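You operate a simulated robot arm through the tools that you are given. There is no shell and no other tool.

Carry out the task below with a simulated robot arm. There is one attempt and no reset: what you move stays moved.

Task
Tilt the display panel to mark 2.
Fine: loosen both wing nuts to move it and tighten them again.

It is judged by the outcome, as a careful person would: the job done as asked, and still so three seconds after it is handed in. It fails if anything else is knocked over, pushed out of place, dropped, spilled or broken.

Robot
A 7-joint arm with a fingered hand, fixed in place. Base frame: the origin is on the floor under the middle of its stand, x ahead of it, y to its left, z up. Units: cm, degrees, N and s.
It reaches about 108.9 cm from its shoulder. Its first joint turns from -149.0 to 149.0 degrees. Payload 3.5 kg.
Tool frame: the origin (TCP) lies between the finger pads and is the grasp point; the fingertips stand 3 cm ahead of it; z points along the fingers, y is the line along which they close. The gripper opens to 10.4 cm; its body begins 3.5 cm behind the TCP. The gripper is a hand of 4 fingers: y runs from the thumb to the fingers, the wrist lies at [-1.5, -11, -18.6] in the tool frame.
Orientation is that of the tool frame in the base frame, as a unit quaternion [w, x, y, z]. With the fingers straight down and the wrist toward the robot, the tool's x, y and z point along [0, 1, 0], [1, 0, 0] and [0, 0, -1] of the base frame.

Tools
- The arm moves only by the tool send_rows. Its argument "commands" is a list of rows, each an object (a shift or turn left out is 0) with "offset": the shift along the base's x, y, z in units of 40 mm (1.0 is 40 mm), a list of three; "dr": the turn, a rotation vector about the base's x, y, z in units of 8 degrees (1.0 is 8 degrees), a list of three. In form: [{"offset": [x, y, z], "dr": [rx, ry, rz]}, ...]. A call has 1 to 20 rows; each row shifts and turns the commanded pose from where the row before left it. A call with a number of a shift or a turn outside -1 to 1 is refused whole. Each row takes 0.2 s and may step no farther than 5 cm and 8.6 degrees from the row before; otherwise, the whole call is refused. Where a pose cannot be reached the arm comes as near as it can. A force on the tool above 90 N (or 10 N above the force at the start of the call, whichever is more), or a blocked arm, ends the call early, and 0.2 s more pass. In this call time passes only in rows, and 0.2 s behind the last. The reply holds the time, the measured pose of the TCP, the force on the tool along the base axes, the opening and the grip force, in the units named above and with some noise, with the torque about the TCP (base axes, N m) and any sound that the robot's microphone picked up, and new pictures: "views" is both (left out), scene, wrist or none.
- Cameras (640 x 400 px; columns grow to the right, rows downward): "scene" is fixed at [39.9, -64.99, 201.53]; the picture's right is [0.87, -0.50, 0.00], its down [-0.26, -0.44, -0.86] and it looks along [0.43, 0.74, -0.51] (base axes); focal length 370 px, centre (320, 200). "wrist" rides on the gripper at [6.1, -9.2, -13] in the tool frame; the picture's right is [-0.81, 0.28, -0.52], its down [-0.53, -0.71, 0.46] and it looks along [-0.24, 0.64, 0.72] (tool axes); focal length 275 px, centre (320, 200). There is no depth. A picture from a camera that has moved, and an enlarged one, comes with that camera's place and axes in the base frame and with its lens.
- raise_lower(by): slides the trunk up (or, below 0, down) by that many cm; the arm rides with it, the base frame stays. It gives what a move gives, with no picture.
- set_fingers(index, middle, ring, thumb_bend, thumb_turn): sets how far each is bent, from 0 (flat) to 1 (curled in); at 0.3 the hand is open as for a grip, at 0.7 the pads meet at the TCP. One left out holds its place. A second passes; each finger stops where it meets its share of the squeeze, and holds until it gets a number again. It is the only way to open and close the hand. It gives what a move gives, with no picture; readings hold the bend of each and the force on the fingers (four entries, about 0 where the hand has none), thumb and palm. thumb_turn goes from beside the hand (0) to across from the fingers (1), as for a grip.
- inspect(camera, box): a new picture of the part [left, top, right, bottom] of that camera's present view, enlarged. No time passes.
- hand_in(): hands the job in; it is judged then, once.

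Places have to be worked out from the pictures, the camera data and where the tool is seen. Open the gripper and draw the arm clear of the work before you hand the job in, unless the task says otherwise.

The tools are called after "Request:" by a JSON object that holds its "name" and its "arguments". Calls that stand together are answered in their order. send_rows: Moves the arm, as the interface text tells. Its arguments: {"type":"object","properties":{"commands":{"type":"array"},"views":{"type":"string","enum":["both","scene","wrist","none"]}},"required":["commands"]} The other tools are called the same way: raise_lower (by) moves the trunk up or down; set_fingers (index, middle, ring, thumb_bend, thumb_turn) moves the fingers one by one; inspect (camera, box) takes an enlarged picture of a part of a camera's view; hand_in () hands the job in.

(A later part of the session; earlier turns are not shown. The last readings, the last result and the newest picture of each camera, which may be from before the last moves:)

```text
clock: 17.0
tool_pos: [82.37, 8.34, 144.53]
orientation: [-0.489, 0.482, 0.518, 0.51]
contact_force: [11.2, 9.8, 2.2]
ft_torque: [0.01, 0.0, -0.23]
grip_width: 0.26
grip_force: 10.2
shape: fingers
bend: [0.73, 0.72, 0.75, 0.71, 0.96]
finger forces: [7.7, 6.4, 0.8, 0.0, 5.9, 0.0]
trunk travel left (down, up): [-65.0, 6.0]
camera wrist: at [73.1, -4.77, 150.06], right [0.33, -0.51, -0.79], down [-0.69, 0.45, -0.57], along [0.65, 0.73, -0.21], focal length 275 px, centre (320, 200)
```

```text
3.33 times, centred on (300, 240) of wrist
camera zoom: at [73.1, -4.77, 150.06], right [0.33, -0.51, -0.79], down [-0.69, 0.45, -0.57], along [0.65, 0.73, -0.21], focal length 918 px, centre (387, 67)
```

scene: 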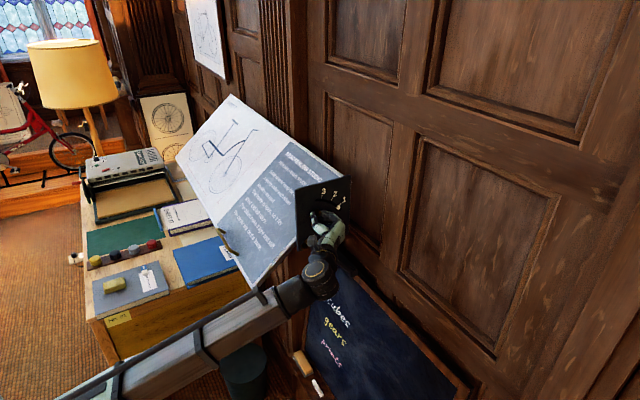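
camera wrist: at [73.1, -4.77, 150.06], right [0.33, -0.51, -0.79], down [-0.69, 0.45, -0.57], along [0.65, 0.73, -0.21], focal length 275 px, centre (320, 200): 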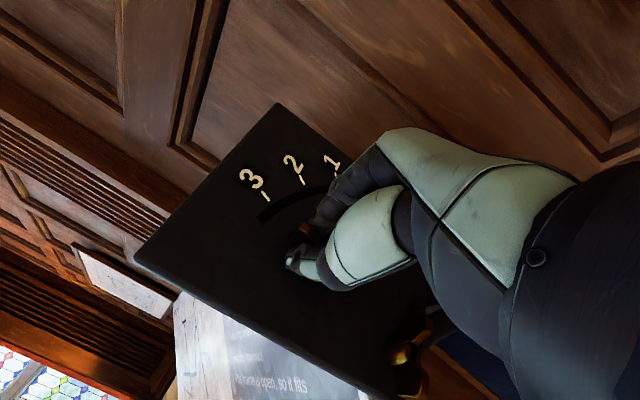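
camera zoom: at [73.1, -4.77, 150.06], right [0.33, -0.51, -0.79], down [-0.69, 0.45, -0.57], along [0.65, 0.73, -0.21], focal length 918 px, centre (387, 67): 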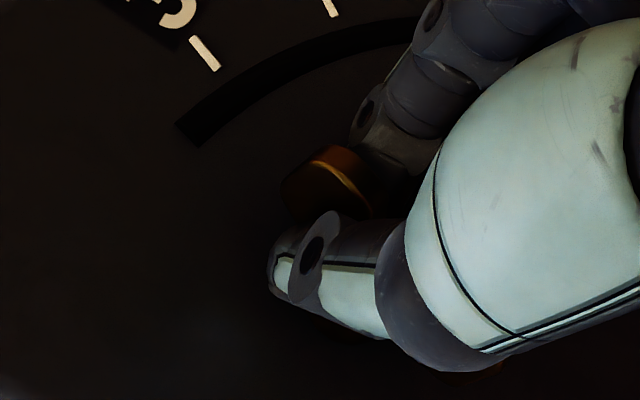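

Nut A has followed through about 88° and its wings are now upright. I continue another 40° counter-clockwise while the wrist still has range.

Request:
{"name": "send_rows", "arguments": {"commands": [{"offset": [-0.017, 0, 0], "dr": [0, -1, 0]}, {"offset": [-0.017, 0, -0.003], "dr": [0, -1, 0]}, {"offset": [-0.016, 0, -0.005], "dr": [0, -1, 0]}, {"offset": [-0.015, 0, -0.008], "dr": [0, -1, 0]}, {"offset": [-0.014, 0, -0.01], "dr": [0, -1, 0]}], "views": "both"}}

Request:
{"name": "inspect", "arguments": {"camera": "scene", "box": [295, 185, 345, 235]}}

```text
clock: 18.2
tool_pos: [81.91, 8.32, 144.52]
orientation: [-0.283, 0.278, 0.653, 0.645]
contact_force: [11.6, 6.3, 13.3]
ft_torque: [0.26, -0.05, -0.34]
grip_width: 0.26
grip_force: 12.8
shape: fingers
bend: [0.73, 0.72, 0.75, 0.72, 0.95]
finger forces: [10.0, 8.5, 1.5, 0.1, 5.1, 0.0]
trunk travel left (down, up): [-65.0, 6.0]
camera wrist: at [71.23, -4.83, 142.73], right [0.76, -0.51, -0.4], down [-0.16, 0.45, -0.88], along [0.63, 0.73, 0.26], focal length 275 px, centre (320, 200)
```

scene: 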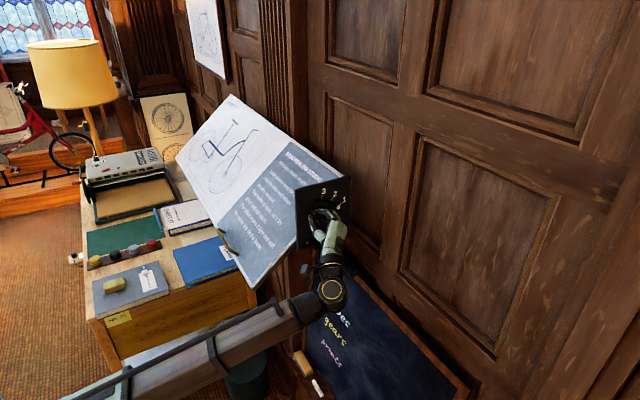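
wrist: 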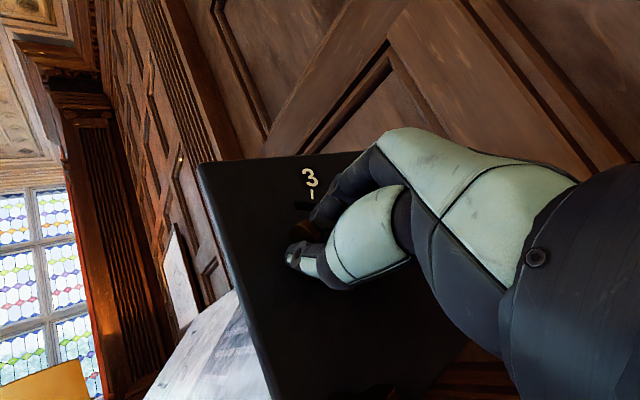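

```text
8.00 times, centred on (320, 210) of scene
camera zoom: at [39.9, -64.99, 201.53], right [0.87, -0.5, 0.0], down [-0.26, -0.44, -0.86], along [0.43, 0.74, -0.51], focal length 2964 px, centre (320, 120)
```

zoom: 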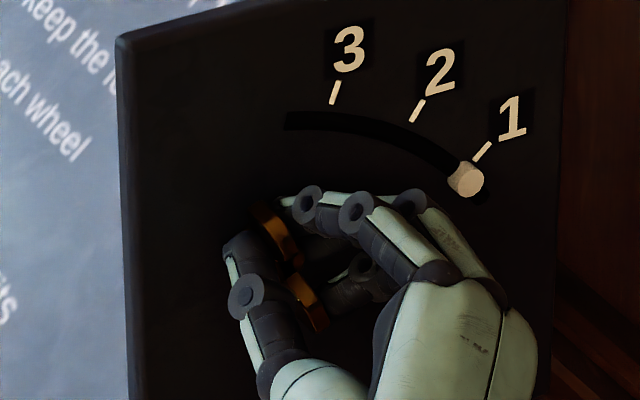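

Nut A is now about 128° loosened. I continue 40° more to get close to a half turn while range remains.

Request:
{"name": "send_rows", "arguments": {"commands": [{"offset": [-0.012, 0, -0.012], "dr": [0, -1, 0]}, {"offset": [-0.01, 0, -0.014], "dr": [0, -1, 0]}, {"offset": [-0.008, 0, -0.015], "dr": [0, -1, 0]}, {"offset": [-0.006, 0, -0.016], "dr": [0, -1, 0]}, {"offset": [-0.004, 0, -0.017], "dr": [0, -1, 0]}], "views": "both"}}

Request:
{"name": "inspect", "arguments": {"camera": "scene", "box": [295, 185, 345, 235]}}

```text
clock: 19.4
tool_pos: [81.57, 8.41, 144.21]
orientation: [-0.041, 0.041, 0.711, 0.701]
contact_force: [7.2, 5.0, 17.7]
ft_torque: [0.43, -0.07, -0.23]
grip_width: 0.28
grip_force: 13.9
shape: fingers
bend: [0.73, 0.72, 0.75, 0.72, 0.96]
finger forces: [10.4, 10.0, 2.8, 0.0, 4.8, 0.1]
trunk travel left (down, up): [-65.0, 6.0]
camera wrist: at [74.55, -4.86, 136.01], right [0.84, -0.51, 0.19], down [0.44, 0.45, -0.78], along [0.31, 0.73, 0.6], focal length 275 px, centre (320, 200)
```

scene: 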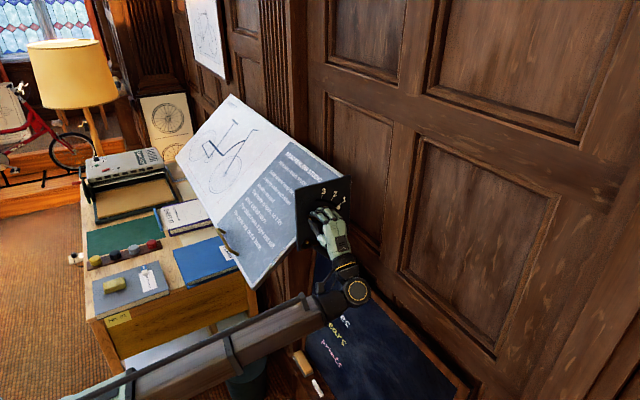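
wrist: 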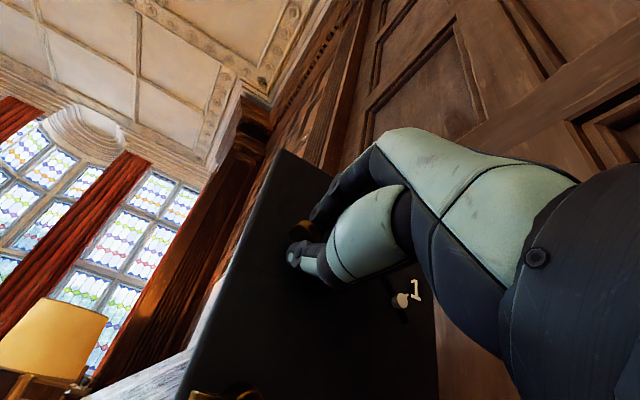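

```text
8.00 times, centred on (320, 210) of scene
camera zoom: at [39.9, -64.99, 201.53], right [0.87, -0.5, 0.0], down [-0.26, -0.44, -0.86], along [0.43, 0.74, -0.51], focal length 2964 px, centre (320, 120)
```

zoom: 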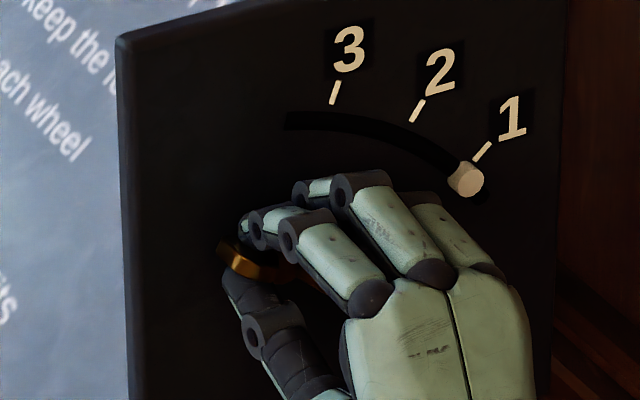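

Nut A has turned about 168° counter-clockwise, with the panel still at mark 1. I open the hand and back straight out before rolling back for nut B.

Request:
{"name": "set_fingers", "arguments": {"index": 0.58, "middle": 0.58, "ring": 0.58, "thumb_bend": 0.58}}

Request:
{"name": "send_rows", "arguments": {"commands": [{"offset": [0, -0.5, 0]}, {"offset": [0, -0.8, 0]}, {"offset": [0, -0.8, 0]}], "views": "scene"}}

Request:
{"name": "inspect", "arguments": {"camera": "scene", "box": [290, 180, 350, 260]}}

```text
clock: 20.4
tool_pos: [81.75, 8.27, 144.1]
orientation: [-0.043, 0.04, 0.711, 0.701]
contact_force: [-0.4, -0.9, 0.4]
ft_torque: [0.0, 0.0, 0.02]
grip_width: 3.35
grip_force: 0.0
shape: fingers
bend: [0.57, 0.57, 0.57, 0.57, 0.97]
finger forces: [0.0, 0.1, 0.0, 0.0, 0.0, 0.0]
trunk travel left (down, up): [-65.0, 6.0]
```

```text
clock: 21.2
tool_pos: [81.64, -0.3, 144.17]
orientation: [-0.043, 0.041, 0.711, 0.701]
contact_force: [1.3, -0.4, -0.1]
ft_torque: [-0.02, -0.02, 0.03]
grip_width: 3.34
grip_force: 0.0
shape: fingers
bend: [0.57, 0.57, 0.57, 0.57, 0.97]
finger forces: [0.1, 0.0, 0.0, 0.0, 0.1, 0.1]
trunk travel left (down, up): [-65.0, 6.0]
```

scene: 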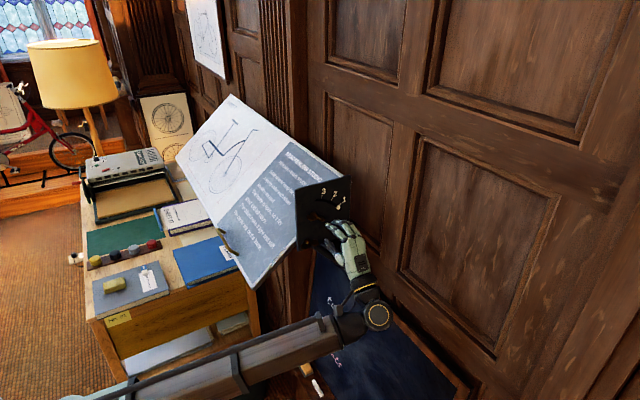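

```text
5.00 times, centred on (320, 220) of scene
camera zoom: at [39.9, -64.99, 201.53], right [0.87, -0.5, 0.0], down [-0.26, -0.44, -0.86], along [0.43, 0.74, -0.51], focal length 1852 px, centre (320, 100)
```

zoom: 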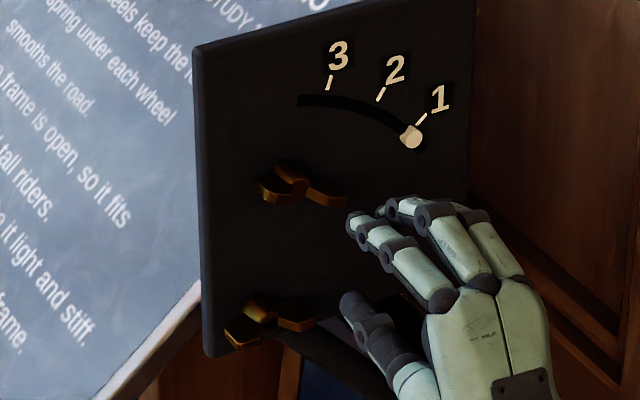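

Nut A stays turned. Nut B should be at about (80.0, 135.6) in x–z; I roll the hand back +160° here, well clear of the plate.

Request:
{"name": "send_rows", "arguments": {"commands": [{"offset": [0, -0.3, 0], "dr": [0, 1, 0]}, {"dr": [0, 1, 0]}, {"dr": [0, 1, 0]}, {"dr": [0, 1, 0]}, {"dr": [0, 1, 0]}, {"dr": [0, 1, 0]}, {"dr": [0, 1, 0]}, {"dr": [0, 1, 0]}, {"dr": [0, 1, 0]}, {"dr": [0, 1, 0]}, {"dr": [0, 1, 0]}, {"dr": [0, 1, 0]}, {"dr": [0, 1, 0]}, {"dr": [0, 1, 0]}, {"dr": [0, 1, 0]}, {"dr": [0, 1, 0]}, {"dr": [0, 1, 0]}, {"dr": [0, 1, 0]}, {"dr": [0, 1, 0]}, {"dr": [0, 1, 0]}], "views": "both"}}

```text
clock: 25.4
tool_pos: [81.78, -1.21, 144.09]
orientation: [0.708, -0.697, -0.08, -0.079]
contact_force: [-0.3, 0.8, 0.3]
ft_torque: [0.01, 0.01, -0.03]
grip_width: 3.33
grip_force: 0.1
shape: fingers
bend: [0.57, 0.57, 0.57, 0.57, 0.97]
finger forces: [0.1, 0.0, 0.0, 0.1, 0.0, 0.0]
trunk travel left (down, up): [-65.0, 6.0]
camera wrist: at [85.68, -14.51, 154.2], right [-0.73, -0.51, -0.46], down [-0.68, 0.45, 0.58], along [-0.09, 0.73, -0.67], focal length 275 px, centre (320, 200)
```

scene: 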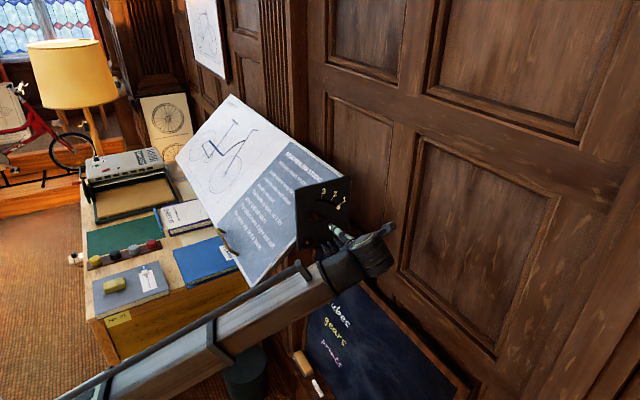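
wrist: 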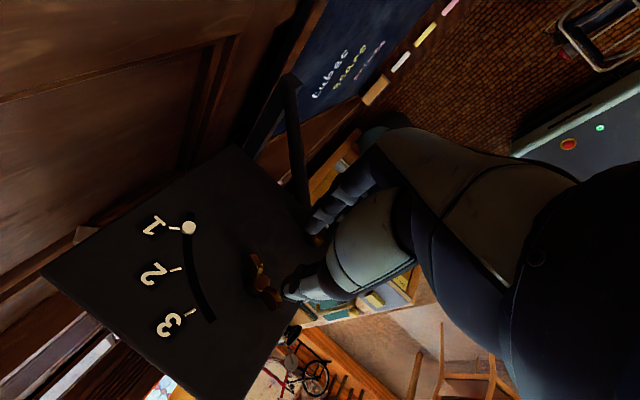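

Roll is back to about 77°. I add one more step of roll and shift down to nut B's height, staying about 10 cm out from the plate.

Request:
{"name": "send_rows", "arguments": {"commands": [{"offset": [-0.1, 0, -0.7], "dr": [0, 1, 0]}, {"offset": [-0.1, 0, -0.7]}, {"offset": [-0.1, 0, -0.7]}], "views": "both"}}

Request:
{"name": "inspect", "arguments": {"camera": "wrist", "box": [200, 160, 360, 320]}}

Request:
{"name": "inspect", "arguments": {"camera": "scene", "box": [290, 190, 370, 290]}}

```text
clock: 26.2
tool_pos: [80.49, -1.24, 135.65]
orientation: [0.712, -0.701, -0.031, -0.032]
contact_force: [0.4, 0.1, -0.7]
ft_torque: [0.05, -0.01, -0.02]
grip_width: 3.33
grip_force: 0.1
shape: fingers
bend: [0.57, 0.57, 0.57, 0.57, 0.97]
finger forces: [0.0, 0.1, 0.0, 0.1, 0.0, 0.0]
trunk travel left (down, up): [-65.0, 6.0]
camera wrist: at [85.8, -14.52, 145.15], right [-0.78, -0.51, -0.35], down [-0.59, 0.45, 0.67], along [-0.19, 0.73, -0.65], focal length 275 px, centre (320, 200)
```

scene: 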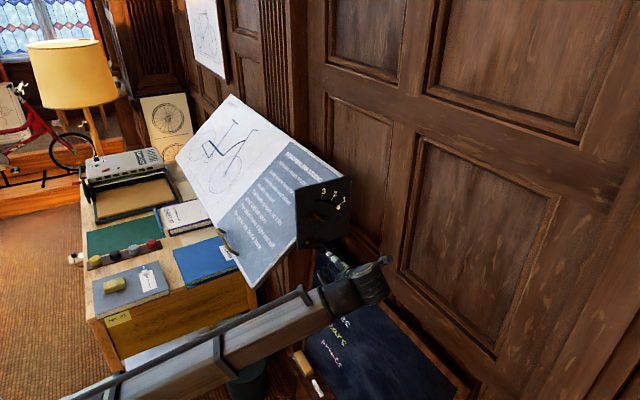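
wrist: 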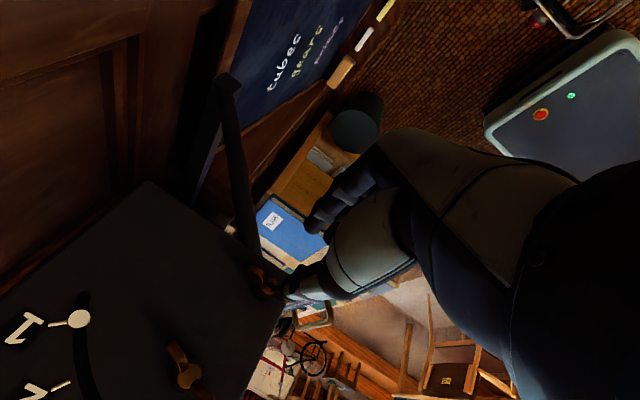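

```text
2.50 times, centred on (280, 240) of wrist
camera zoom: at [85.8, -14.52, 145.15], right [-0.78, -0.51, -0.35], down [-0.59, 0.45, 0.67], along [-0.19, 0.73, -0.65], focal length 688 px, centre (420, 100)
```

zoom: 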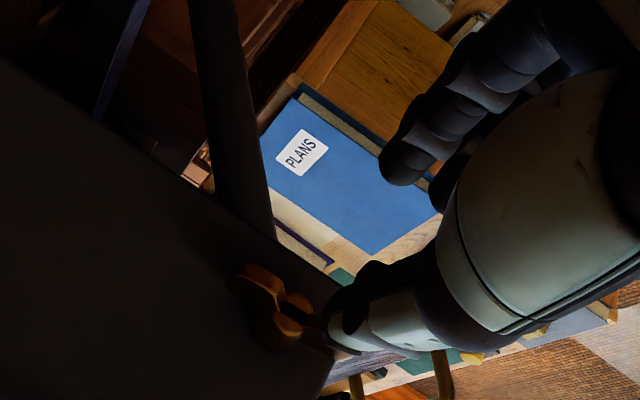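

```text
4.00 times, centred on (330, 240) of scene
camera zoom: at [39.9, -64.99, 201.53], right [0.87, -0.5, 0.0], down [-0.26, -0.44, -0.86], along [0.43, 0.74, -0.51], focal length 1482 px, centre (280, 40)
```

zoom: 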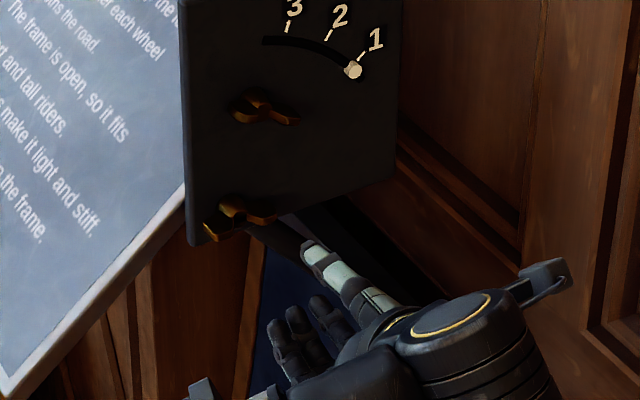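

The layout matches what worked for nut A: nut B reads about (79.8, 10.5, 135.8). I set the gap to 2.7 cm and move in to y≈7.

Request:
{"name": "set_fingers", "arguments": {"index": 0.6, "middle": 0.6, "ring": 0.6, "thumb_bend": 0.6}}

Request:
{"name": "send_rows", "arguments": {"commands": [{"offset": [0, 0.75, 0]}, {"offset": [0, 0.75, 0]}, {"offset": [0, 0.5, 0]}, {"offset": [0, 0.1, 0]}], "views": "none"}}

Request:
{"name": "inspect", "arguments": {"camera": "wrist", "box": [220, 180, 360, 320]}}

Request:
{"name": "inspect", "arguments": {"camera": "scene", "box": [290, 210, 350, 270]}}

```text
clock: 27.2
tool_pos: [80.51, -1.39, 135.72]
orientation: [0.712, -0.701, -0.032, -0.031]
contact_force: [-0.3, 0.5, 0.2]
ft_torque: [0.01, 0.01, 0.02]
grip_width: 2.65
grip_force: 0.0
shape: fingers
bend: [0.6, 0.6, 0.6, 0.6, 0.97]
finger forces: [0.1, 0.1, 0.0, 0.1, 0.1, 0.0]
trunk travel left (down, up): [-65.0, 6.0]
```

```text
clock: 28.2
tool_pos: [80.5, 7.03, 135.65]
orientation: [0.712, -0.701, -0.03, -0.033]
contact_force: [0.3, -0.3, -0.9]
ft_torque: [-0.02, 0.01, -0.04]
grip_width: 2.67
grip_force: 0.1
shape: fingers
bend: [0.6, 0.6, 0.6, 0.6, 0.97]
finger forces: [0.0, 0.0, 0.1, 0.0, 0.0, 0.0]
trunk travel left (down, up): [-65.0, 6.0]
```

```text
2.86 times, centred on (290, 250) of wrist
camera zoom: at [85.77, -6.12, 145.12], right [-0.78, -0.51, -0.35], down [-0.59, 0.45, 0.67], along [-0.18, 0.73, -0.65], focal length 786 px, centre (406, 57)
```

zoom: 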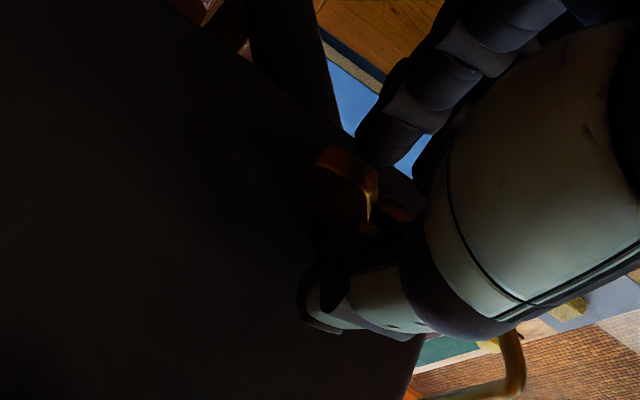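

```text
6.67 times, centred on (320, 240) of scene
camera zoom: at [39.9, -64.99, 201.53], right [0.87, -0.5, 0.0], down [-0.26, -0.44, -0.86], along [0.43, 0.74, -0.51], focal length 2470 px, centre (320, -67)
```

zoom: 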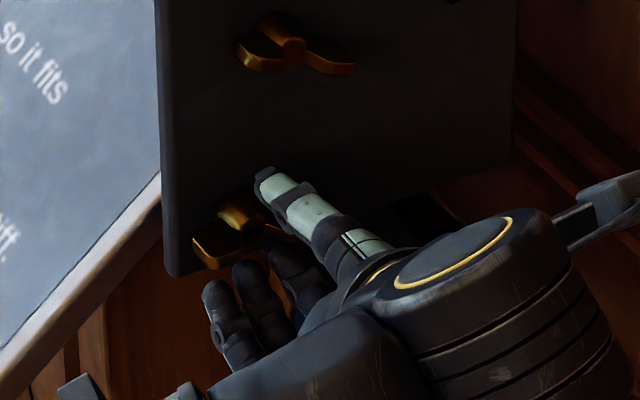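

Thumb is above and fingers below nut B's wing, no contact. I advance the final 1.3 cm.

Request:
{"name": "send_rows", "arguments": {"commands": [{"offset": [0, 0.17, 0]}, {"offset": [0, 0.16, 0.03]}], "views": "none"}}

Request:
{"name": "inspect", "arguments": {"camera": "wrist", "box": [260, 180, 340, 300]}}

Request:
{"name": "inspect", "arguments": {"camera": "scene", "box": [290, 210, 350, 270]}}

```text
clock: 28.8
tool_pos: [80.38, 8.39, 135.9]
orientation: [0.712, -0.701, -0.032, -0.031]
contact_force: [-0.3, -0.4, 0.0]
ft_torque: [-0.01, 0.01, 0.02]
grip_width: 2.69
grip_force: 0.1
shape: fingers
bend: [0.6, 0.6, 0.6, 0.6, 0.97]
finger forces: [0.0, 0.1, 0.0, 0.0, 0.1, 0.0]
trunk travel left (down, up): [-65.0, 6.0]
```

```text
3.33 times, centred on (300, 240) of wrist
camera zoom: at [85.78, -4.78, 145.26], right [-0.78, -0.51, -0.35], down [-0.59, 0.45, 0.67], along [-0.18, 0.73, -0.65], focal length 918 px, centre (387, 67)
```

zoom: 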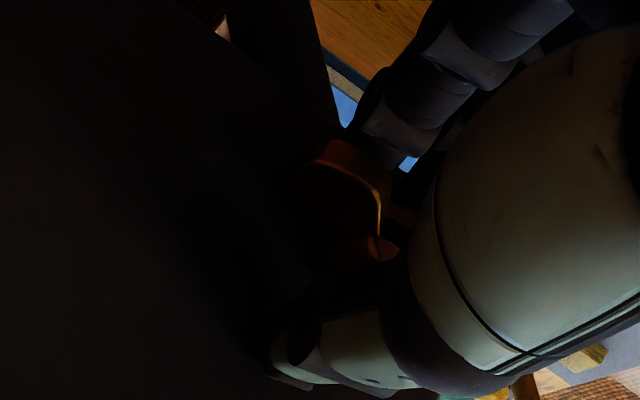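

```text
6.67 times, centred on (320, 240) of scene
camera zoom: at [39.9, -64.99, 201.53], right [0.87, -0.5, 0.0], down [-0.26, -0.44, -0.86], along [0.43, 0.74, -0.51], focal length 2470 px, centre (320, -67)
```

zoom: 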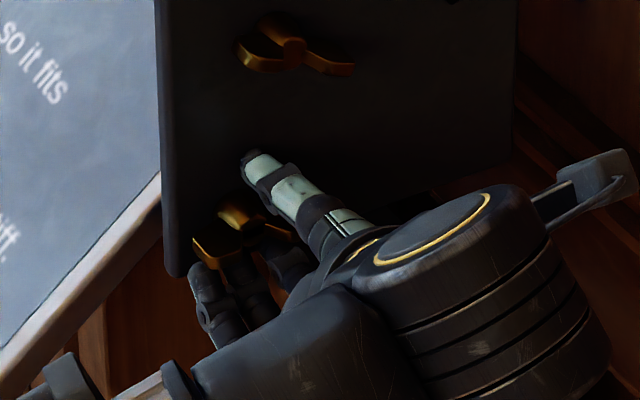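

Everything mirrors the good grip on nut A. I close on nut B.

Request:
{"name": "set_fingers", "arguments": {"index": 0.75, "middle": 0.75, "ring": 0.75, "thumb_bend": 0.75}}

Request:
{"name": "inspect", "arguments": {"camera": "scene", "box": [290, 210, 350, 270]}}

```text
clock: 29.8
tool_pos: [80.59, 8.57, 135.64]
orientation: [0.711, -0.702, -0.031, -0.031]
contact_force: [-6.5, 6.4, -22.2]
ft_torque: [-0.43, -0.24, 0.08]
grip_width: 0.25
grip_force: 17.1
shape: fingers
bend: [0.73, 0.64, 0.73, 0.72, 0.97]
finger forces: [8.9, 11.5, 7.7, 0.1, 5.2, 0.1]
trunk travel left (down, up): [-65.0, 6.0]
```

```text
6.67 times, centred on (320, 240) of scene
camera zoom: at [39.9, -64.99, 201.53], right [0.87, -0.5, 0.0], down [-0.26, -0.44, -0.86], along [0.43, 0.74, -0.51], focal length 2470 px, centre (320, -67)
```

zoom: 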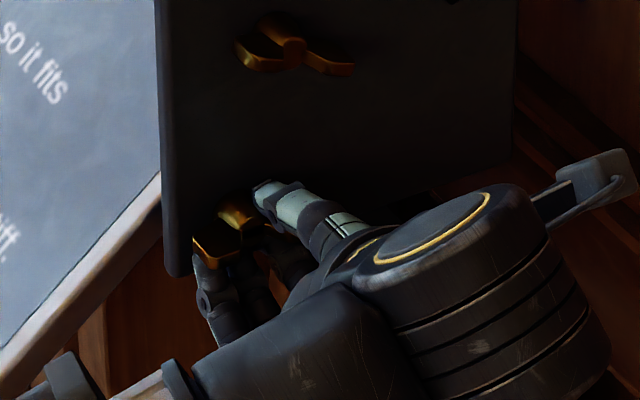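

Nut B is gripped with all fingers in contact. I turn counter-clockwise 24° and check the panel and torque.

Request:
{"name": "send_rows", "arguments": {"commands": [{"offset": [0, 0, 0], "dr": [0, -1, 0]}, {"offset": [0, 0, 0.017], "dr": [0, -1, 0]}, {"offset": [-0.005, 0, 0.017], "dr": [0, -1, 0]}], "views": "none"}}

Request:
{"name": "inspect", "arguments": {"camera": "scene", "box": [280, 170, 360, 270]}}

```text
clock: 30.6
tool_pos: [80.44, 8.49, 135.87]
orientation: [0.689, -0.68, -0.179, -0.176]
contact_force: [-9.8, 7.8, -23.9]
ft_torque: [-0.46, -0.05, 0.19]
grip_width: 0.25
grip_force: 15.8
shape: fingers
bend: [0.73, 0.64, 0.73, 0.72, 0.97]
finger forces: [9.6, 10.4, 5.8, 0.1, 5.1, 0.0]
trunk travel left (down, up): [-65.0, 6.0]
```

```text
4.00 times, centred on (320, 220) of scene
camera zoom: at [39.9, -64.99, 201.53], right [0.87, -0.5, 0.0], down [-0.26, -0.44, -0.86], along [0.43, 0.74, -0.51], focal length 1482 px, centre (320, 120)
```

zoom: 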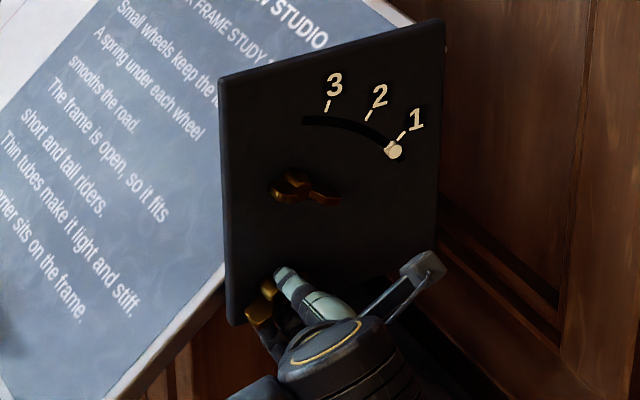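

Nut B is turning along and the pin still sits at mark 1. I continue counter-clockwise 64°.

Request:
{"name": "send_rows", "arguments": {"commands": [{"offset": [-0.01, 0, 0.013], "dr": [0, -1, 0]}, {"offset": [-0.01, 0, 0.013], "dr": [0, -1, 0]}, {"offset": [-0.013, 0, 0.012], "dr": [0, -1, 0]}, {"offset": [-0.014, 0, 0.01], "dr": [0, -1, 0]}, {"offset": [-0.015, 0, 0.008], "dr": [0, -1, 0]}, {"offset": [-0.016, 0, 0.006], "dr": [0, -1, 0]}, {"offset": [-0.016, 0, 0.004], "dr": [0, -1, 0]}, {"offset": [-0.017, 0, 0.002], "dr": [0, -1, 0]}], "views": "scene"}}

Request:
{"name": "inspect", "arguments": {"camera": "scene", "box": [280, 170, 360, 270]}}

```text
clock: 32.4
tool_pos: [80.26, 8.44, 136.12]
orientation: [-0.489, 0.483, 0.517, 0.51]
contact_force: [9.4, 8.4, -5.5]
ft_torque: [-0.05, -0.05, -0.18]
grip_width: 0.25
grip_force: 11.5
shape: fingers
bend: [0.73, 0.66, 0.74, 0.71, 0.97]
finger forces: [8.1, 6.7, 2.5, 0.1, 6.7, 0.0]
trunk travel left (down, up): [-65.0, 6.0]
```

scene: 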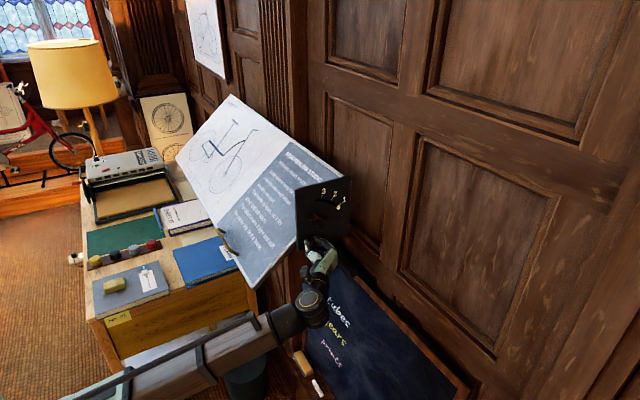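

```text
4.00 times, centred on (320, 220) of scene
camera zoom: at [39.9, -64.99, 201.53], right [0.87, -0.5, 0.0], down [-0.26, -0.44, -0.86], along [0.43, 0.74, -0.51], focal length 1482 px, centre (320, 120)
```

zoom: 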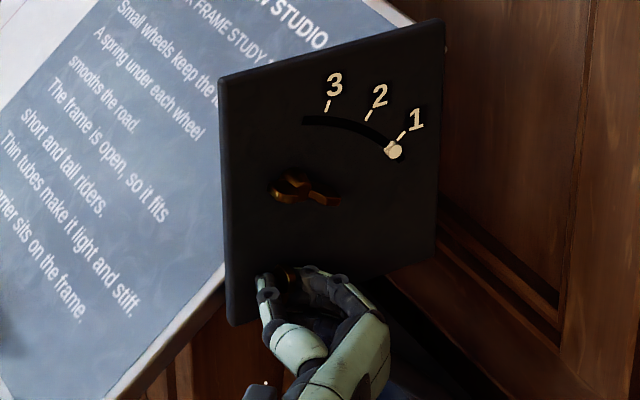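

Nut B is now about 88° turned, panel steady. I continue 80° more in the same direction.

Request:
{"name": "send_rows", "arguments": {"commands": [{"offset": [-0.017, 0, 0], "dr": [0, -1, 0]}, {"offset": [-0.017, 0, -0.003], "dr": [0, -1, 0]}, {"offset": [-0.016, 0, -0.005], "dr": [0, -1, 0]}, {"offset": [-0.015, 0, -0.008], "dr": [0, -1, 0]}, {"offset": [-0.014, 0, -0.01], "dr": [0, -1, 0]}, {"offset": [-0.012, 0, -0.012], "dr": [0, -1, 0]}, {"offset": [-0.01, 0, -0.014], "dr": [0, -1, 0]}, {"offset": [-0.008, 0, -0.015], "dr": [0, -1, 0]}, {"offset": [-0.006, 0, -0.016], "dr": [0, -1, 0]}, {"offset": [-0.004, 0, -0.017], "dr": [0, -1, 0]}], "views": "both"}}

Request:
{"name": "inspect", "arguments": {"camera": "scene", "box": [280, 170, 360, 270]}}

```text
clock: 34.6
tool_pos: [79.51, 8.4, 135.93]
orientation: [-0.043, 0.041, 0.711, 0.701]
contact_force: [4.0, 5.6, 12.1]
ft_torque: [0.22, -0.03, -0.11]
grip_width: 0.25
grip_force: 12.5
shape: fingers
bend: [0.73, 0.66, 0.74, 0.71, 0.96]
finger forces: [9.1, 6.8, 2.1, 0.0, 6.6, 0.1]
trunk travel left (down, up): [-65.0, 6.0]
camera wrist: at [72.43, -4.71, 127.65], right [0.84, -0.51, 0.19], down [0.44, 0.45, -0.78], along [0.31, 0.73, 0.6], focal length 275 px, centre (320, 200)
```

scene: 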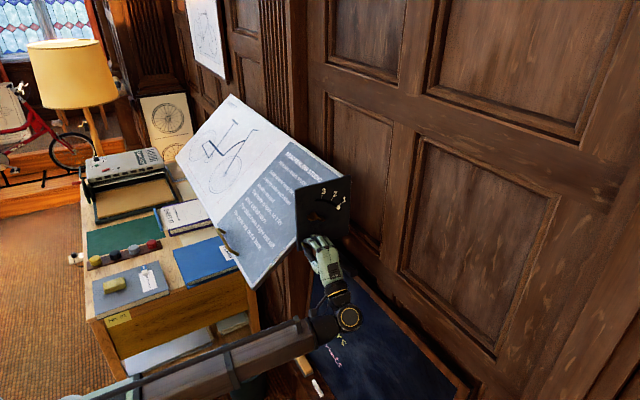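
wrist: 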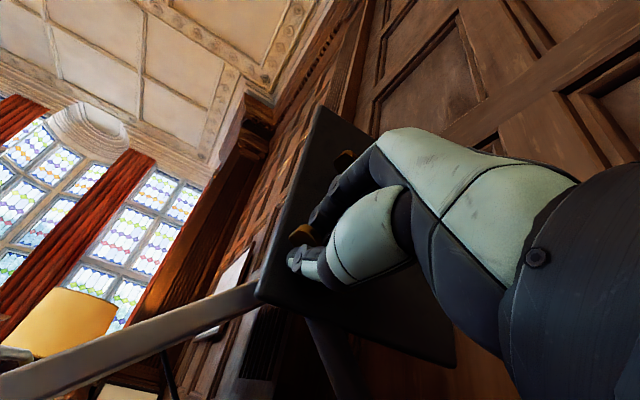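

```text
4.00 times, centred on (320, 220) of scene
camera zoom: at [39.9, -64.99, 201.53], right [0.87, -0.5, 0.0], down [-0.26, -0.44, -0.86], along [0.43, 0.74, -0.51], focal length 1482 px, centre (320, 120)
```

zoom: 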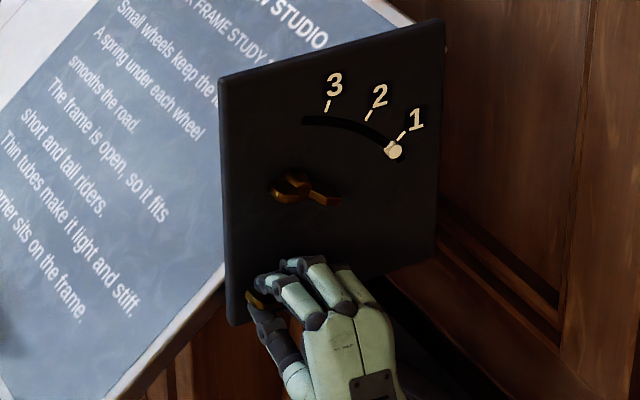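

Both nuts are now about 168° loosened and the pin is still at mark 1. I open the hand and back straight out from nut B.

Request:
{"name": "set_fingers", "arguments": {"index": 0.58, "middle": 0.58, "ring": 0.58, "thumb_bend": 0.58}}

Request:
{"name": "send_rows", "arguments": {"commands": [{"offset": [0, -0.5, 0]}, {"offset": [0, -1, 0]}, {"offset": [0, -1, 0]}, {"offset": [-0.3, -1, 0]}], "views": "scene"}}

Request:
{"name": "inspect", "arguments": {"camera": "scene", "box": [285, 165, 365, 265]}}

Request:
{"name": "inspect", "arguments": {"camera": "scene", "box": [160, 80, 360, 300]}}

```text
clock: 35.6
tool_pos: [79.67, 8.46, 135.82]
orientation: [-0.043, 0.042, 0.711, 0.7]
contact_force: [-0.4, -0.1, 0.1]
ft_torque: [0.02, -0.03, 0.0]
grip_width: 3.33
grip_force: 0.0
shape: fingers
bend: [0.57, 0.57, 0.57, 0.57, 0.97]
finger forces: [0.1, 0.1, 0.0, 0.0, 0.0, 0.0]
trunk travel left (down, up): [-65.0, 6.0]
```

```text
clock: 36.6
tool_pos: [78.46, -5.75, 135.85]
orientation: [-0.044, 0.04, 0.711, 0.701]
contact_force: [0.6, 0.3, 0.8]
ft_torque: [0.0, 0.01, 0.01]
grip_width: 3.35
grip_force: 0.2
shape: fingers
bend: [0.57, 0.57, 0.57, 0.57, 0.97]
finger forces: [0.1, 0.0, 0.1, 0.0, 0.1, 0.0]
trunk travel left (down, up): [-65.0, 6.0]
```

scene: 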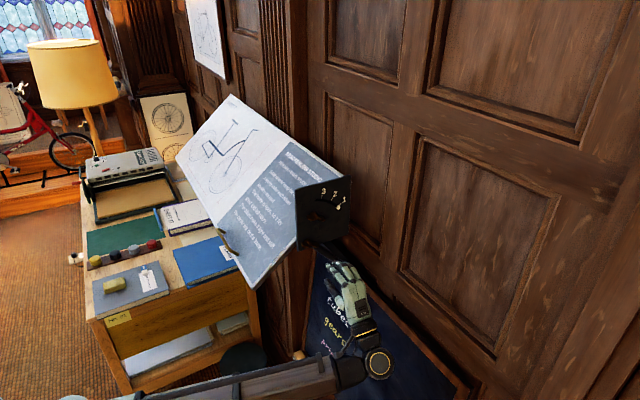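

```text
4.00 times, centred on (325, 215) of scene
camera zoom: at [39.9, -64.99, 201.53], right [0.87, -0.5, 0.0], down [-0.26, -0.44, -0.86], along [0.43, 0.74, -0.51], focal length 1482 px, centre (300, 140)
```

zoom: 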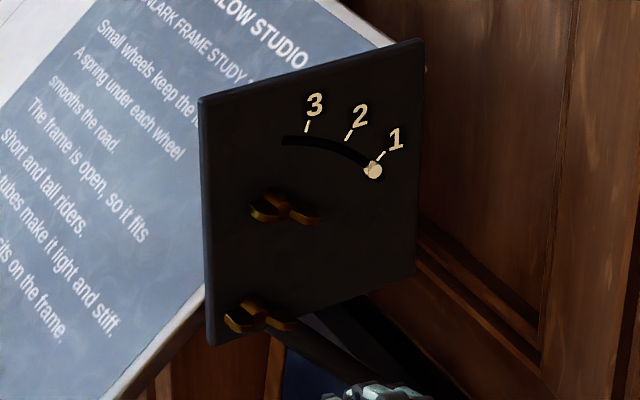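

```text
1.82 times, centred on (260, 190) of scene
camera zoom: at [39.9, -64.99, 201.53], right [0.87, -0.5, 0.0], down [-0.26, -0.44, -0.86], along [0.43, 0.74, -0.51], focal length 674 px, centre (429, 218)
```

zoom: 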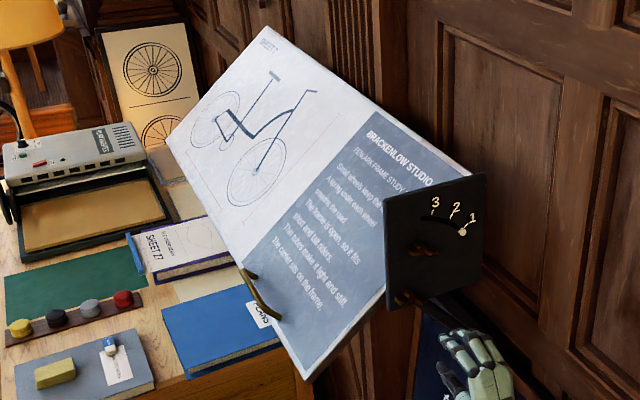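

Both nuts visibly turned and the panel is unchanged; its right end is at y≈13 with the bottom edge near (62.7, 124.8) and a brass handle on the bottom edge around y 26–43. I roll the hand back to neutral while pulling away to the robot side, to go round to the panel's front.

Request:
{"name": "send_rows", "arguments": {"commands": [{"offset": [-0.4, -0.2, 0.2], "dr": [0, 1, 0]}, {"offset": [-0.4, -0.2, 0.2], "dr": [0, 1, 0]}, {"offset": [-0.4, -0.2, 0.2], "dr": [0, 1, 0]}, {"offset": [-0.4, -0.2, 0.2], "dr": [0, 1, 0]}, {"offset": [-0.4, -0.2, 0.2], "dr": [0, 1, 0]}, {"offset": [-0.4, -0.2, 0.2], "dr": [0, 1, 0]}, {"offset": [-0.4, -0.2, 0.2], "dr": [0, 1, 0]}, {"offset": [-0.4, -0.2, 0.2], "dr": [0, 1, 0]}, {"offset": [-0.4, -0.2, 0.2], "dr": [0, 1, 0]}, {"offset": [-0.4, -0.2, 0.2], "dr": [0, 1, 0]}, {"offset": [-0.4, -0.2, 0.2], "dr": [0, 0.4, 0]}], "views": "none"}}

Request:
{"name": "send_rows", "arguments": {"commands": [{"offset": [-0.2, 0.3, 0.15], "dr": [-1, 0, 0]}, {"offset": [-0.2, 0.3, 0.15], "dr": [-1, 0, 0]}, {"offset": [-0.2, 0.4, 0.15], "dr": [-1, 0, 0]}, {"offset": [-0.2, 0.5, 0.15], "dr": [-1, 0, 0]}, {"offset": [-0.2, 0.5, 0.15], "dr": [-1, 0, 0]}, {"offset": [-0.2, 0.6, 0.15], "dr": [-1, 0, 0]}, {"offset": [-0.2, 0.6, 0.15], "dr": [-1, 0, 0]}, {"offset": [-0.2, 0.7, 0.15], "dr": [-1, 0, 0]}, {"offset": [-0.2, 0.7, 0.15], "dr": [-1, 0, 0]}, {"offset": [-0.2, 0.7, 0.15], "dr": [-1, 0, 0]}, {"offset": [-0.2, 0.7, 0.15], "dr": [-1, 0, 0]}], "views": "both"}}

```text
clock: 39.0
tool_pos: [60.7, -14.4, 144.72]
orientation: [0.505, -0.497, -0.503, -0.495]
contact_force: [-0.1, -0.1, -0.2]
ft_torque: [0.0, 0.01, -0.02]
grip_width: 3.33
grip_force: 0.0
shape: fingers
bend: [0.57, 0.57, 0.57, 0.57, 0.97]
finger forces: [0.1, 0.0, 0.0, 0.0, 0.0, 0.0]
trunk travel left (down, up): [-65.0, 6.0]
```

```text
clock: 41.4
tool_pos: [58.09, 9.02, 145.54]
orientation: [-0.017, 0.708, 0.706, 0.008]
contact_force: [-1.3, 0.2, 0.8]
ft_torque: [-0.04, 0.02, -0.02]
grip_width: 3.34
grip_force: 0.1
shape: fingers
bend: [0.57, 0.57, 0.57, 0.57, 0.97]
finger forces: [0.1, 0.1, 0.1, 0.0, 0.0, 0.1]
out of reach, approached as far as the arm can: row 7, 8, 9, 10, 11
trunk travel left (down, up): [-65.0, 6.0]
camera wrist: at [49.21, 14.64, 158.9], right [0.28, -0.83, 0.49], down [-0.72, -0.52, -0.46], along [0.63, -0.22, -0.74], focal length 275 px, centre (320, 200)
```

scene: 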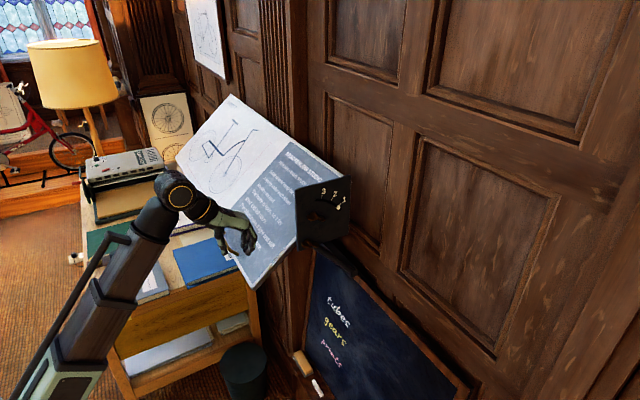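
wrist: 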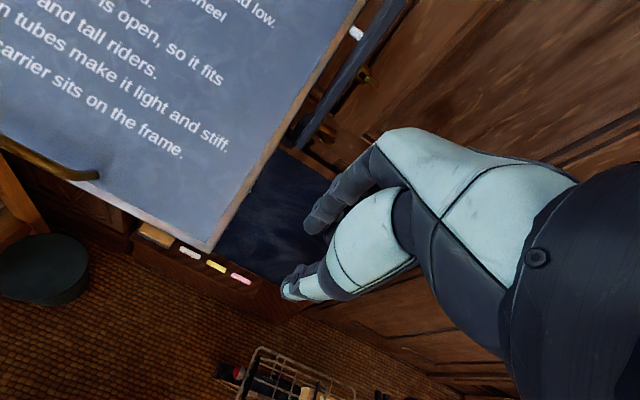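

The hand is in front of the panel with fingers down; from both views the bottom-right corner is about (63.4, 15.4, 121.8) and the handle's near end is at y≈30. I tilt the fingers toward the panel face and hover over its lower right part, at y≈22.

Request:
{"name": "send_rows", "arguments": {"commands": [{"offset": [0.1, 0.65, -0.4], "dr": [0, -1, 0]}, {"offset": [0.1, 0.65, -0.6], "dr": [0, -1, 0]}, {"offset": [0.1, 0.65, -0.6], "dr": [0, -1, 0]}, {"offset": [0.1, 0.65, -0.7], "dr": [0, -1, 0]}, {"offset": [0.1, 0.65, -0.7], "dr": [0, -1, 0]}], "views": "both"}}

Request:
{"name": "set_fingers", "arguments": {"index": 0.7, "middle": 0.7, "ring": 0.7, "thumb_bend": 0.7}}

```text
clock: 42.6
tool_pos: [60.3, 21.99, 133.55]
orientation: [0.225, 0.661, 0.671, 0.25]
contact_force: [0.0, 0.0, 1.0]
ft_torque: [0.0, 0.01, 0.01]
grip_width: 3.36
grip_force: 0.1
shape: fingers
bend: [0.57, 0.57, 0.57, 0.57, 0.97]
finger forces: [0.1, 0.1, 0.1, 0.0, 0.0, 0.1]
trunk travel left (down, up): [-65.0, 6.0]
camera wrist: at [44.75, 27.65, 137.95], right [-0.09, -0.83, 0.55], down [-0.25, -0.52, -0.82], along [0.96, -0.22, -0.16], focal length 275 px, centre (320, 200)
```

scene: 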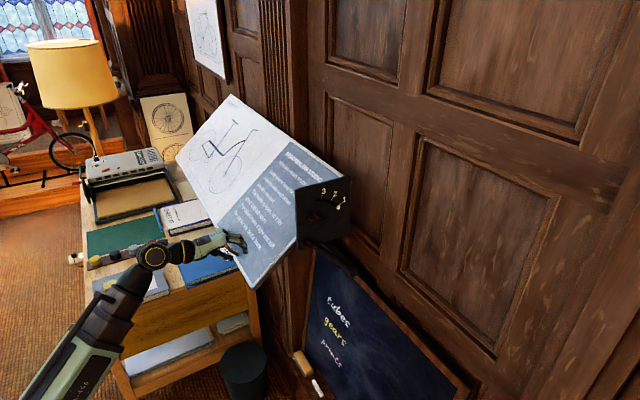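
wrist: 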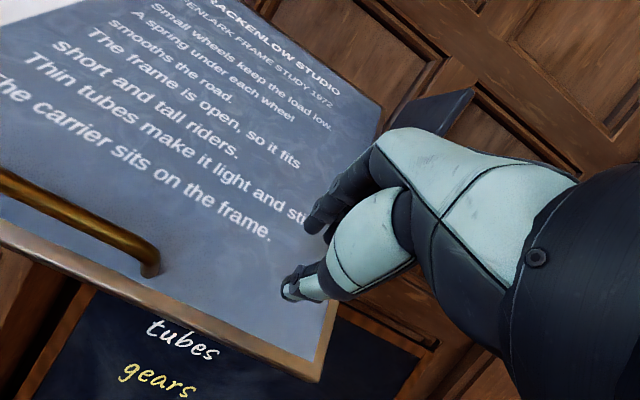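

```text
clock: 43.6
tool_pos: [60.23, 21.83, 133.55]
orientation: [0.225, 0.663, 0.67, 0.249]
contact_force: [0.2, -0.5, 0.5]
ft_torque: [-0.02, -0.02, -0.02]
grip_width: 0.14
grip_force: 0.1
shape: fingers
bend: [0.7, 0.7, 0.7, 0.7, 0.97]
finger forces: [0.0, 0.0, 0.1, 0.1, 0.0, 0.0]
trunk travel left (down, up): [-65.0, 6.0]
```

The closed fingertips hover about 8 cm above the panel's lower right face and point straight at it. I approach 6.5 cm along the finger direction.

Request:
{"name": "send_rows", "arguments": {"commands": [{"offset": [0.5, 0, -0.62]}, {"offset": [0.5, 0, -0.62]}], "views": "both"}}

Request:
{"name": "inspect", "arguments": {"camera": "scene", "box": [190, 190, 360, 300]}}

```text
clock: 44.2
tool_pos: [64.32, 21.87, 128.44]
orientation: [0.226, 0.663, 0.669, 0.248]
contact_force: [-0.2, 0.8, 0.0]
ft_torque: [0.05, 0.0, 0.01]
grip_width: 0.15
grip_force: 0.0
shape: fingers
bend: [0.7, 0.7, 0.7, 0.7, 0.97]
finger forces: [0.0, 0.1, 0.1, 0.0, 0.0, 0.1]
trunk travel left (down, up): [-65.0, 6.0]
camera wrist: at [48.84, 27.53, 132.98], right [-0.1, -0.83, 0.55], down [-0.25, -0.52, -0.82], along [0.96, -0.22, -0.16], focal length 275 px, centre (320, 200)
```

scene: 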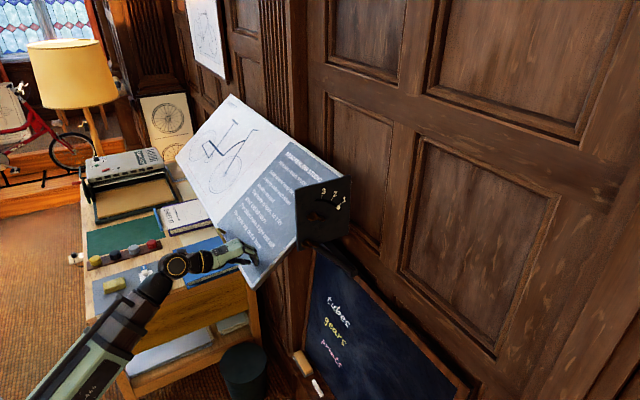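
wrist: 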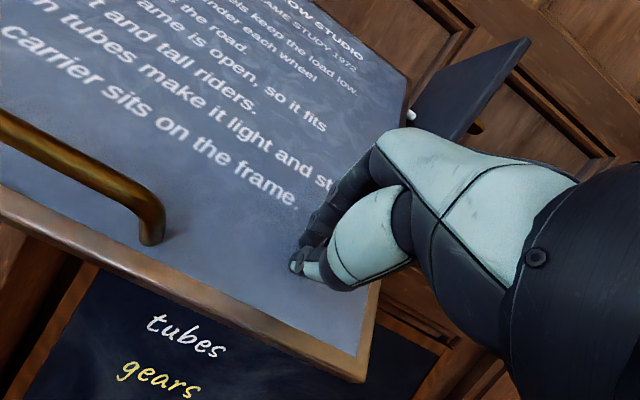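

```text
3.64 times, centred on (275, 245) of scene
camera zoom: at [39.9, -64.99, 201.53], right [0.87, -0.5, 0.0], down [-0.26, -0.44, -0.86], along [0.43, 0.74, -0.51], focal length 1347 px, centre (484, 36)
```

zoom: 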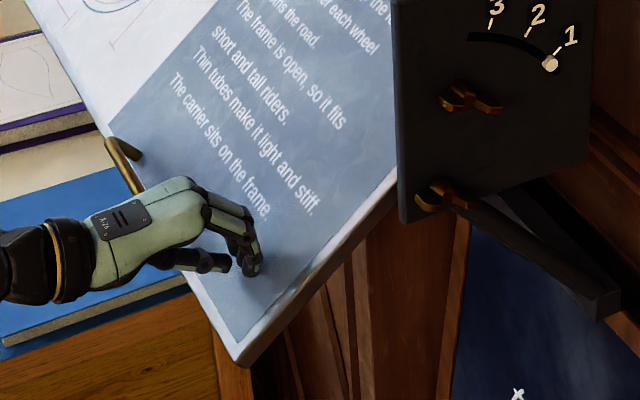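

The fingertips are about 1.5 cm off the face. I advance in half-centimetre steps to contact and watch whether the panel moves.

Request:
{"name": "send_rows", "arguments": {"commands": [{"offset": [0.08, 0, -0.097]}, {"offset": [0.08, 0, -0.097]}, {"offset": [0.08, 0, -0.097]}, {"offset": [0.08, 0, -0.097]}], "views": "none"}}

Request:
{"name": "inspect", "arguments": {"camera": "scene", "box": [310, 175, 355, 215]}}

```text
clock: 45.2
tool_pos: [65.47, 21.86, 127.19]
orientation: [0.224, 0.662, 0.67, 0.25]
contact_force: [-3.0, -0.5, 6.4]
ft_torque: [-0.01, -0.12, 0.0]
grip_width: 0.11
grip_force: 3.7
shape: fingers
bend: [0.7, 0.7, 0.7, 0.7, 0.97]
finger forces: [5.7, 0.8, 0.0, 0.0, 0.1, 0.0]
trunk travel left (down, up): [-65.0, 6.0]
```

```text
10.00 times, centred on (332, 195) of scene
camera zoom: at [39.9, -64.99, 201.53], right [0.87, -0.5, 0.0], down [-0.26, -0.44, -0.86], along [0.43, 0.74, -0.51], focal length 3705 px, centre (195, 250)
```

zoom: 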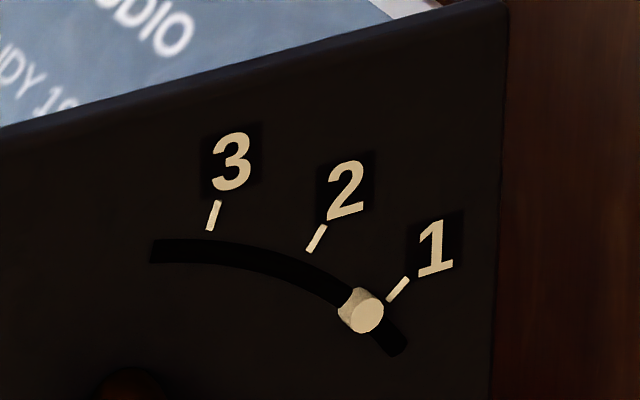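

A light touch (7 N) already moves the panel: the pin has shifted about 4° from mark 1. By my geometry the pin needs about 14.6° in total, landing near pixel (303, 277) in this zoom; I push on along an arc about the pivot by 7°.

Request:
{"name": "send_rows", "arguments": {"commands": [{"offset": [0.073, 0, -0.127], "dr": [0, -0.25, 0]}, {"offset": [0.077, 0, -0.124], "dr": [0, -0.25, 0]}, {"offset": [0.082, 0, -0.121], "dr": [0, -0.25, 0]}, {"offset": [0.042, 0, -0.06], "dr": [0, -0.125, 0]}], "views": "none"}}

Request:
{"name": "inspect", "arguments": {"camera": "scene", "box": [310, 175, 355, 215]}}

```text
clock: 46.2
tool_pos: [66.44, 21.81, 125.31]
orientation: [0.265, 0.645, 0.655, 0.29]
contact_force: [-2.7, -0.6, 5.0]
ft_torque: [0.01, -0.07, 0.0]
grip_width: 0.12
grip_force: 3.4
shape: fingers
bend: [0.7, 0.7, 0.7, 0.7, 0.97]
finger forces: [5.5, 0.7, 0.0, 0.0, 0.0, 0.0]
trunk travel left (down, up): [-65.0, 6.0]
```

```text
10.00 times, centred on (332, 195) of scene
camera zoom: at [39.9, -64.99, 201.53], right [0.87, -0.5, 0.0], down [-0.26, -0.44, -0.86], along [0.43, 0.74, -0.51], focal length 3705 px, centre (195, 250)
```

zoom: 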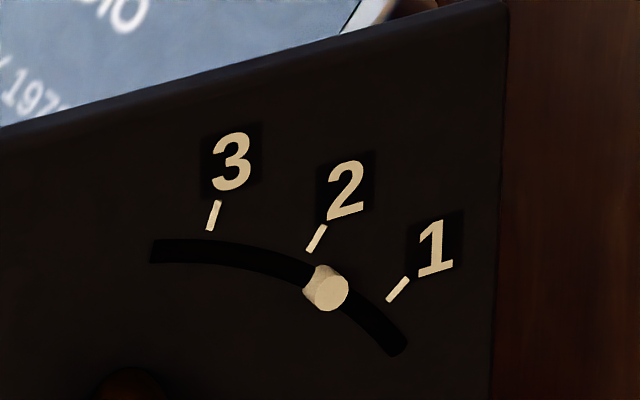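

The pin now stands about 4° short of mark 2 (measured 51.8° versus 56° for the tick). I push 3.5° more along the arc.

Request:
{"name": "send_rows", "arguments": {"commands": [{"offset": [0.09, 0, -0.118], "dr": [0, -0.25, 0]}, {"offset": [0.07, 0, -0.085], "dr": [0, -0.19, 0]}], "views": "none"}}

Request:
{"name": "inspect", "arguments": {"camera": "scene", "box": [310, 175, 355, 215]}}

Request:
{"name": "inspect", "arguments": {"camera": "scene", "box": [318, 190, 346, 210]}}

```text
clock: 46.8
tool_pos: [67.15, 22.04, 124.56]
orientation: [0.285, 0.636, 0.647, 0.309]
contact_force: [-5.0, -0.6, 5.2]
ft_torque: [0.03, -0.09, -0.01]
grip_width: 0.06
grip_force: 3.2
shape: fingers
bend: [0.7, 0.7, 0.7, 0.7, 0.97]
finger forces: [5.7, 0.8, 0.0, 0.0, 0.0, 0.0]
trunk travel left (down, up): [-65.0, 6.0]
```

```text
10.00 times, centred on (332, 195) of scene
camera zoom: at [39.9, -64.99, 201.53], right [0.87, -0.5, 0.0], down [-0.26, -0.44, -0.86], along [0.43, 0.74, -0.51], focal length 3705 px, centre (195, 250)
```

zoom: 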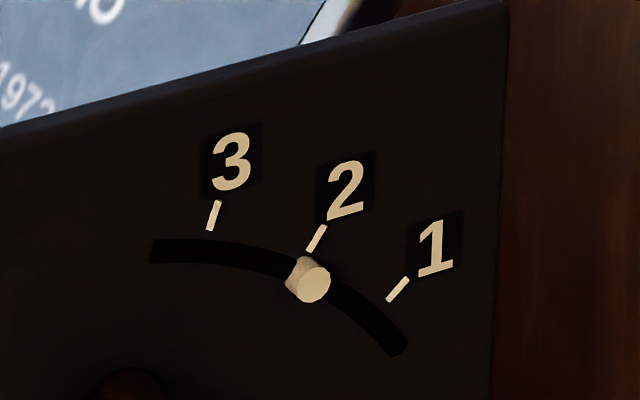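

```text
16.00 times, centred on (332, 200) of scene
camera zoom: at [39.9, -64.99, 201.53], right [0.87, -0.5, 0.0], down [-0.26, -0.44, -0.86], along [0.43, 0.74, -0.51], focal length 5928 px, centre (128, 200)
```

zoom: 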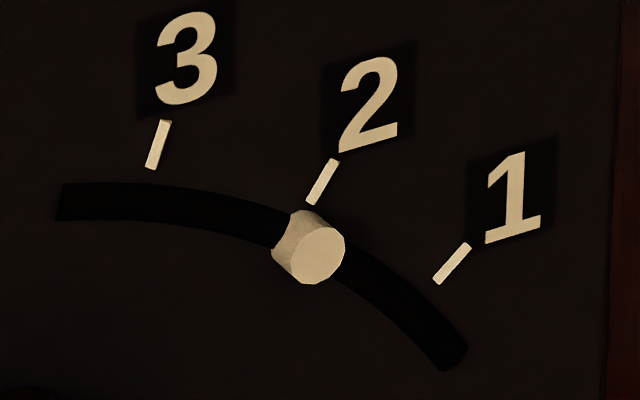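

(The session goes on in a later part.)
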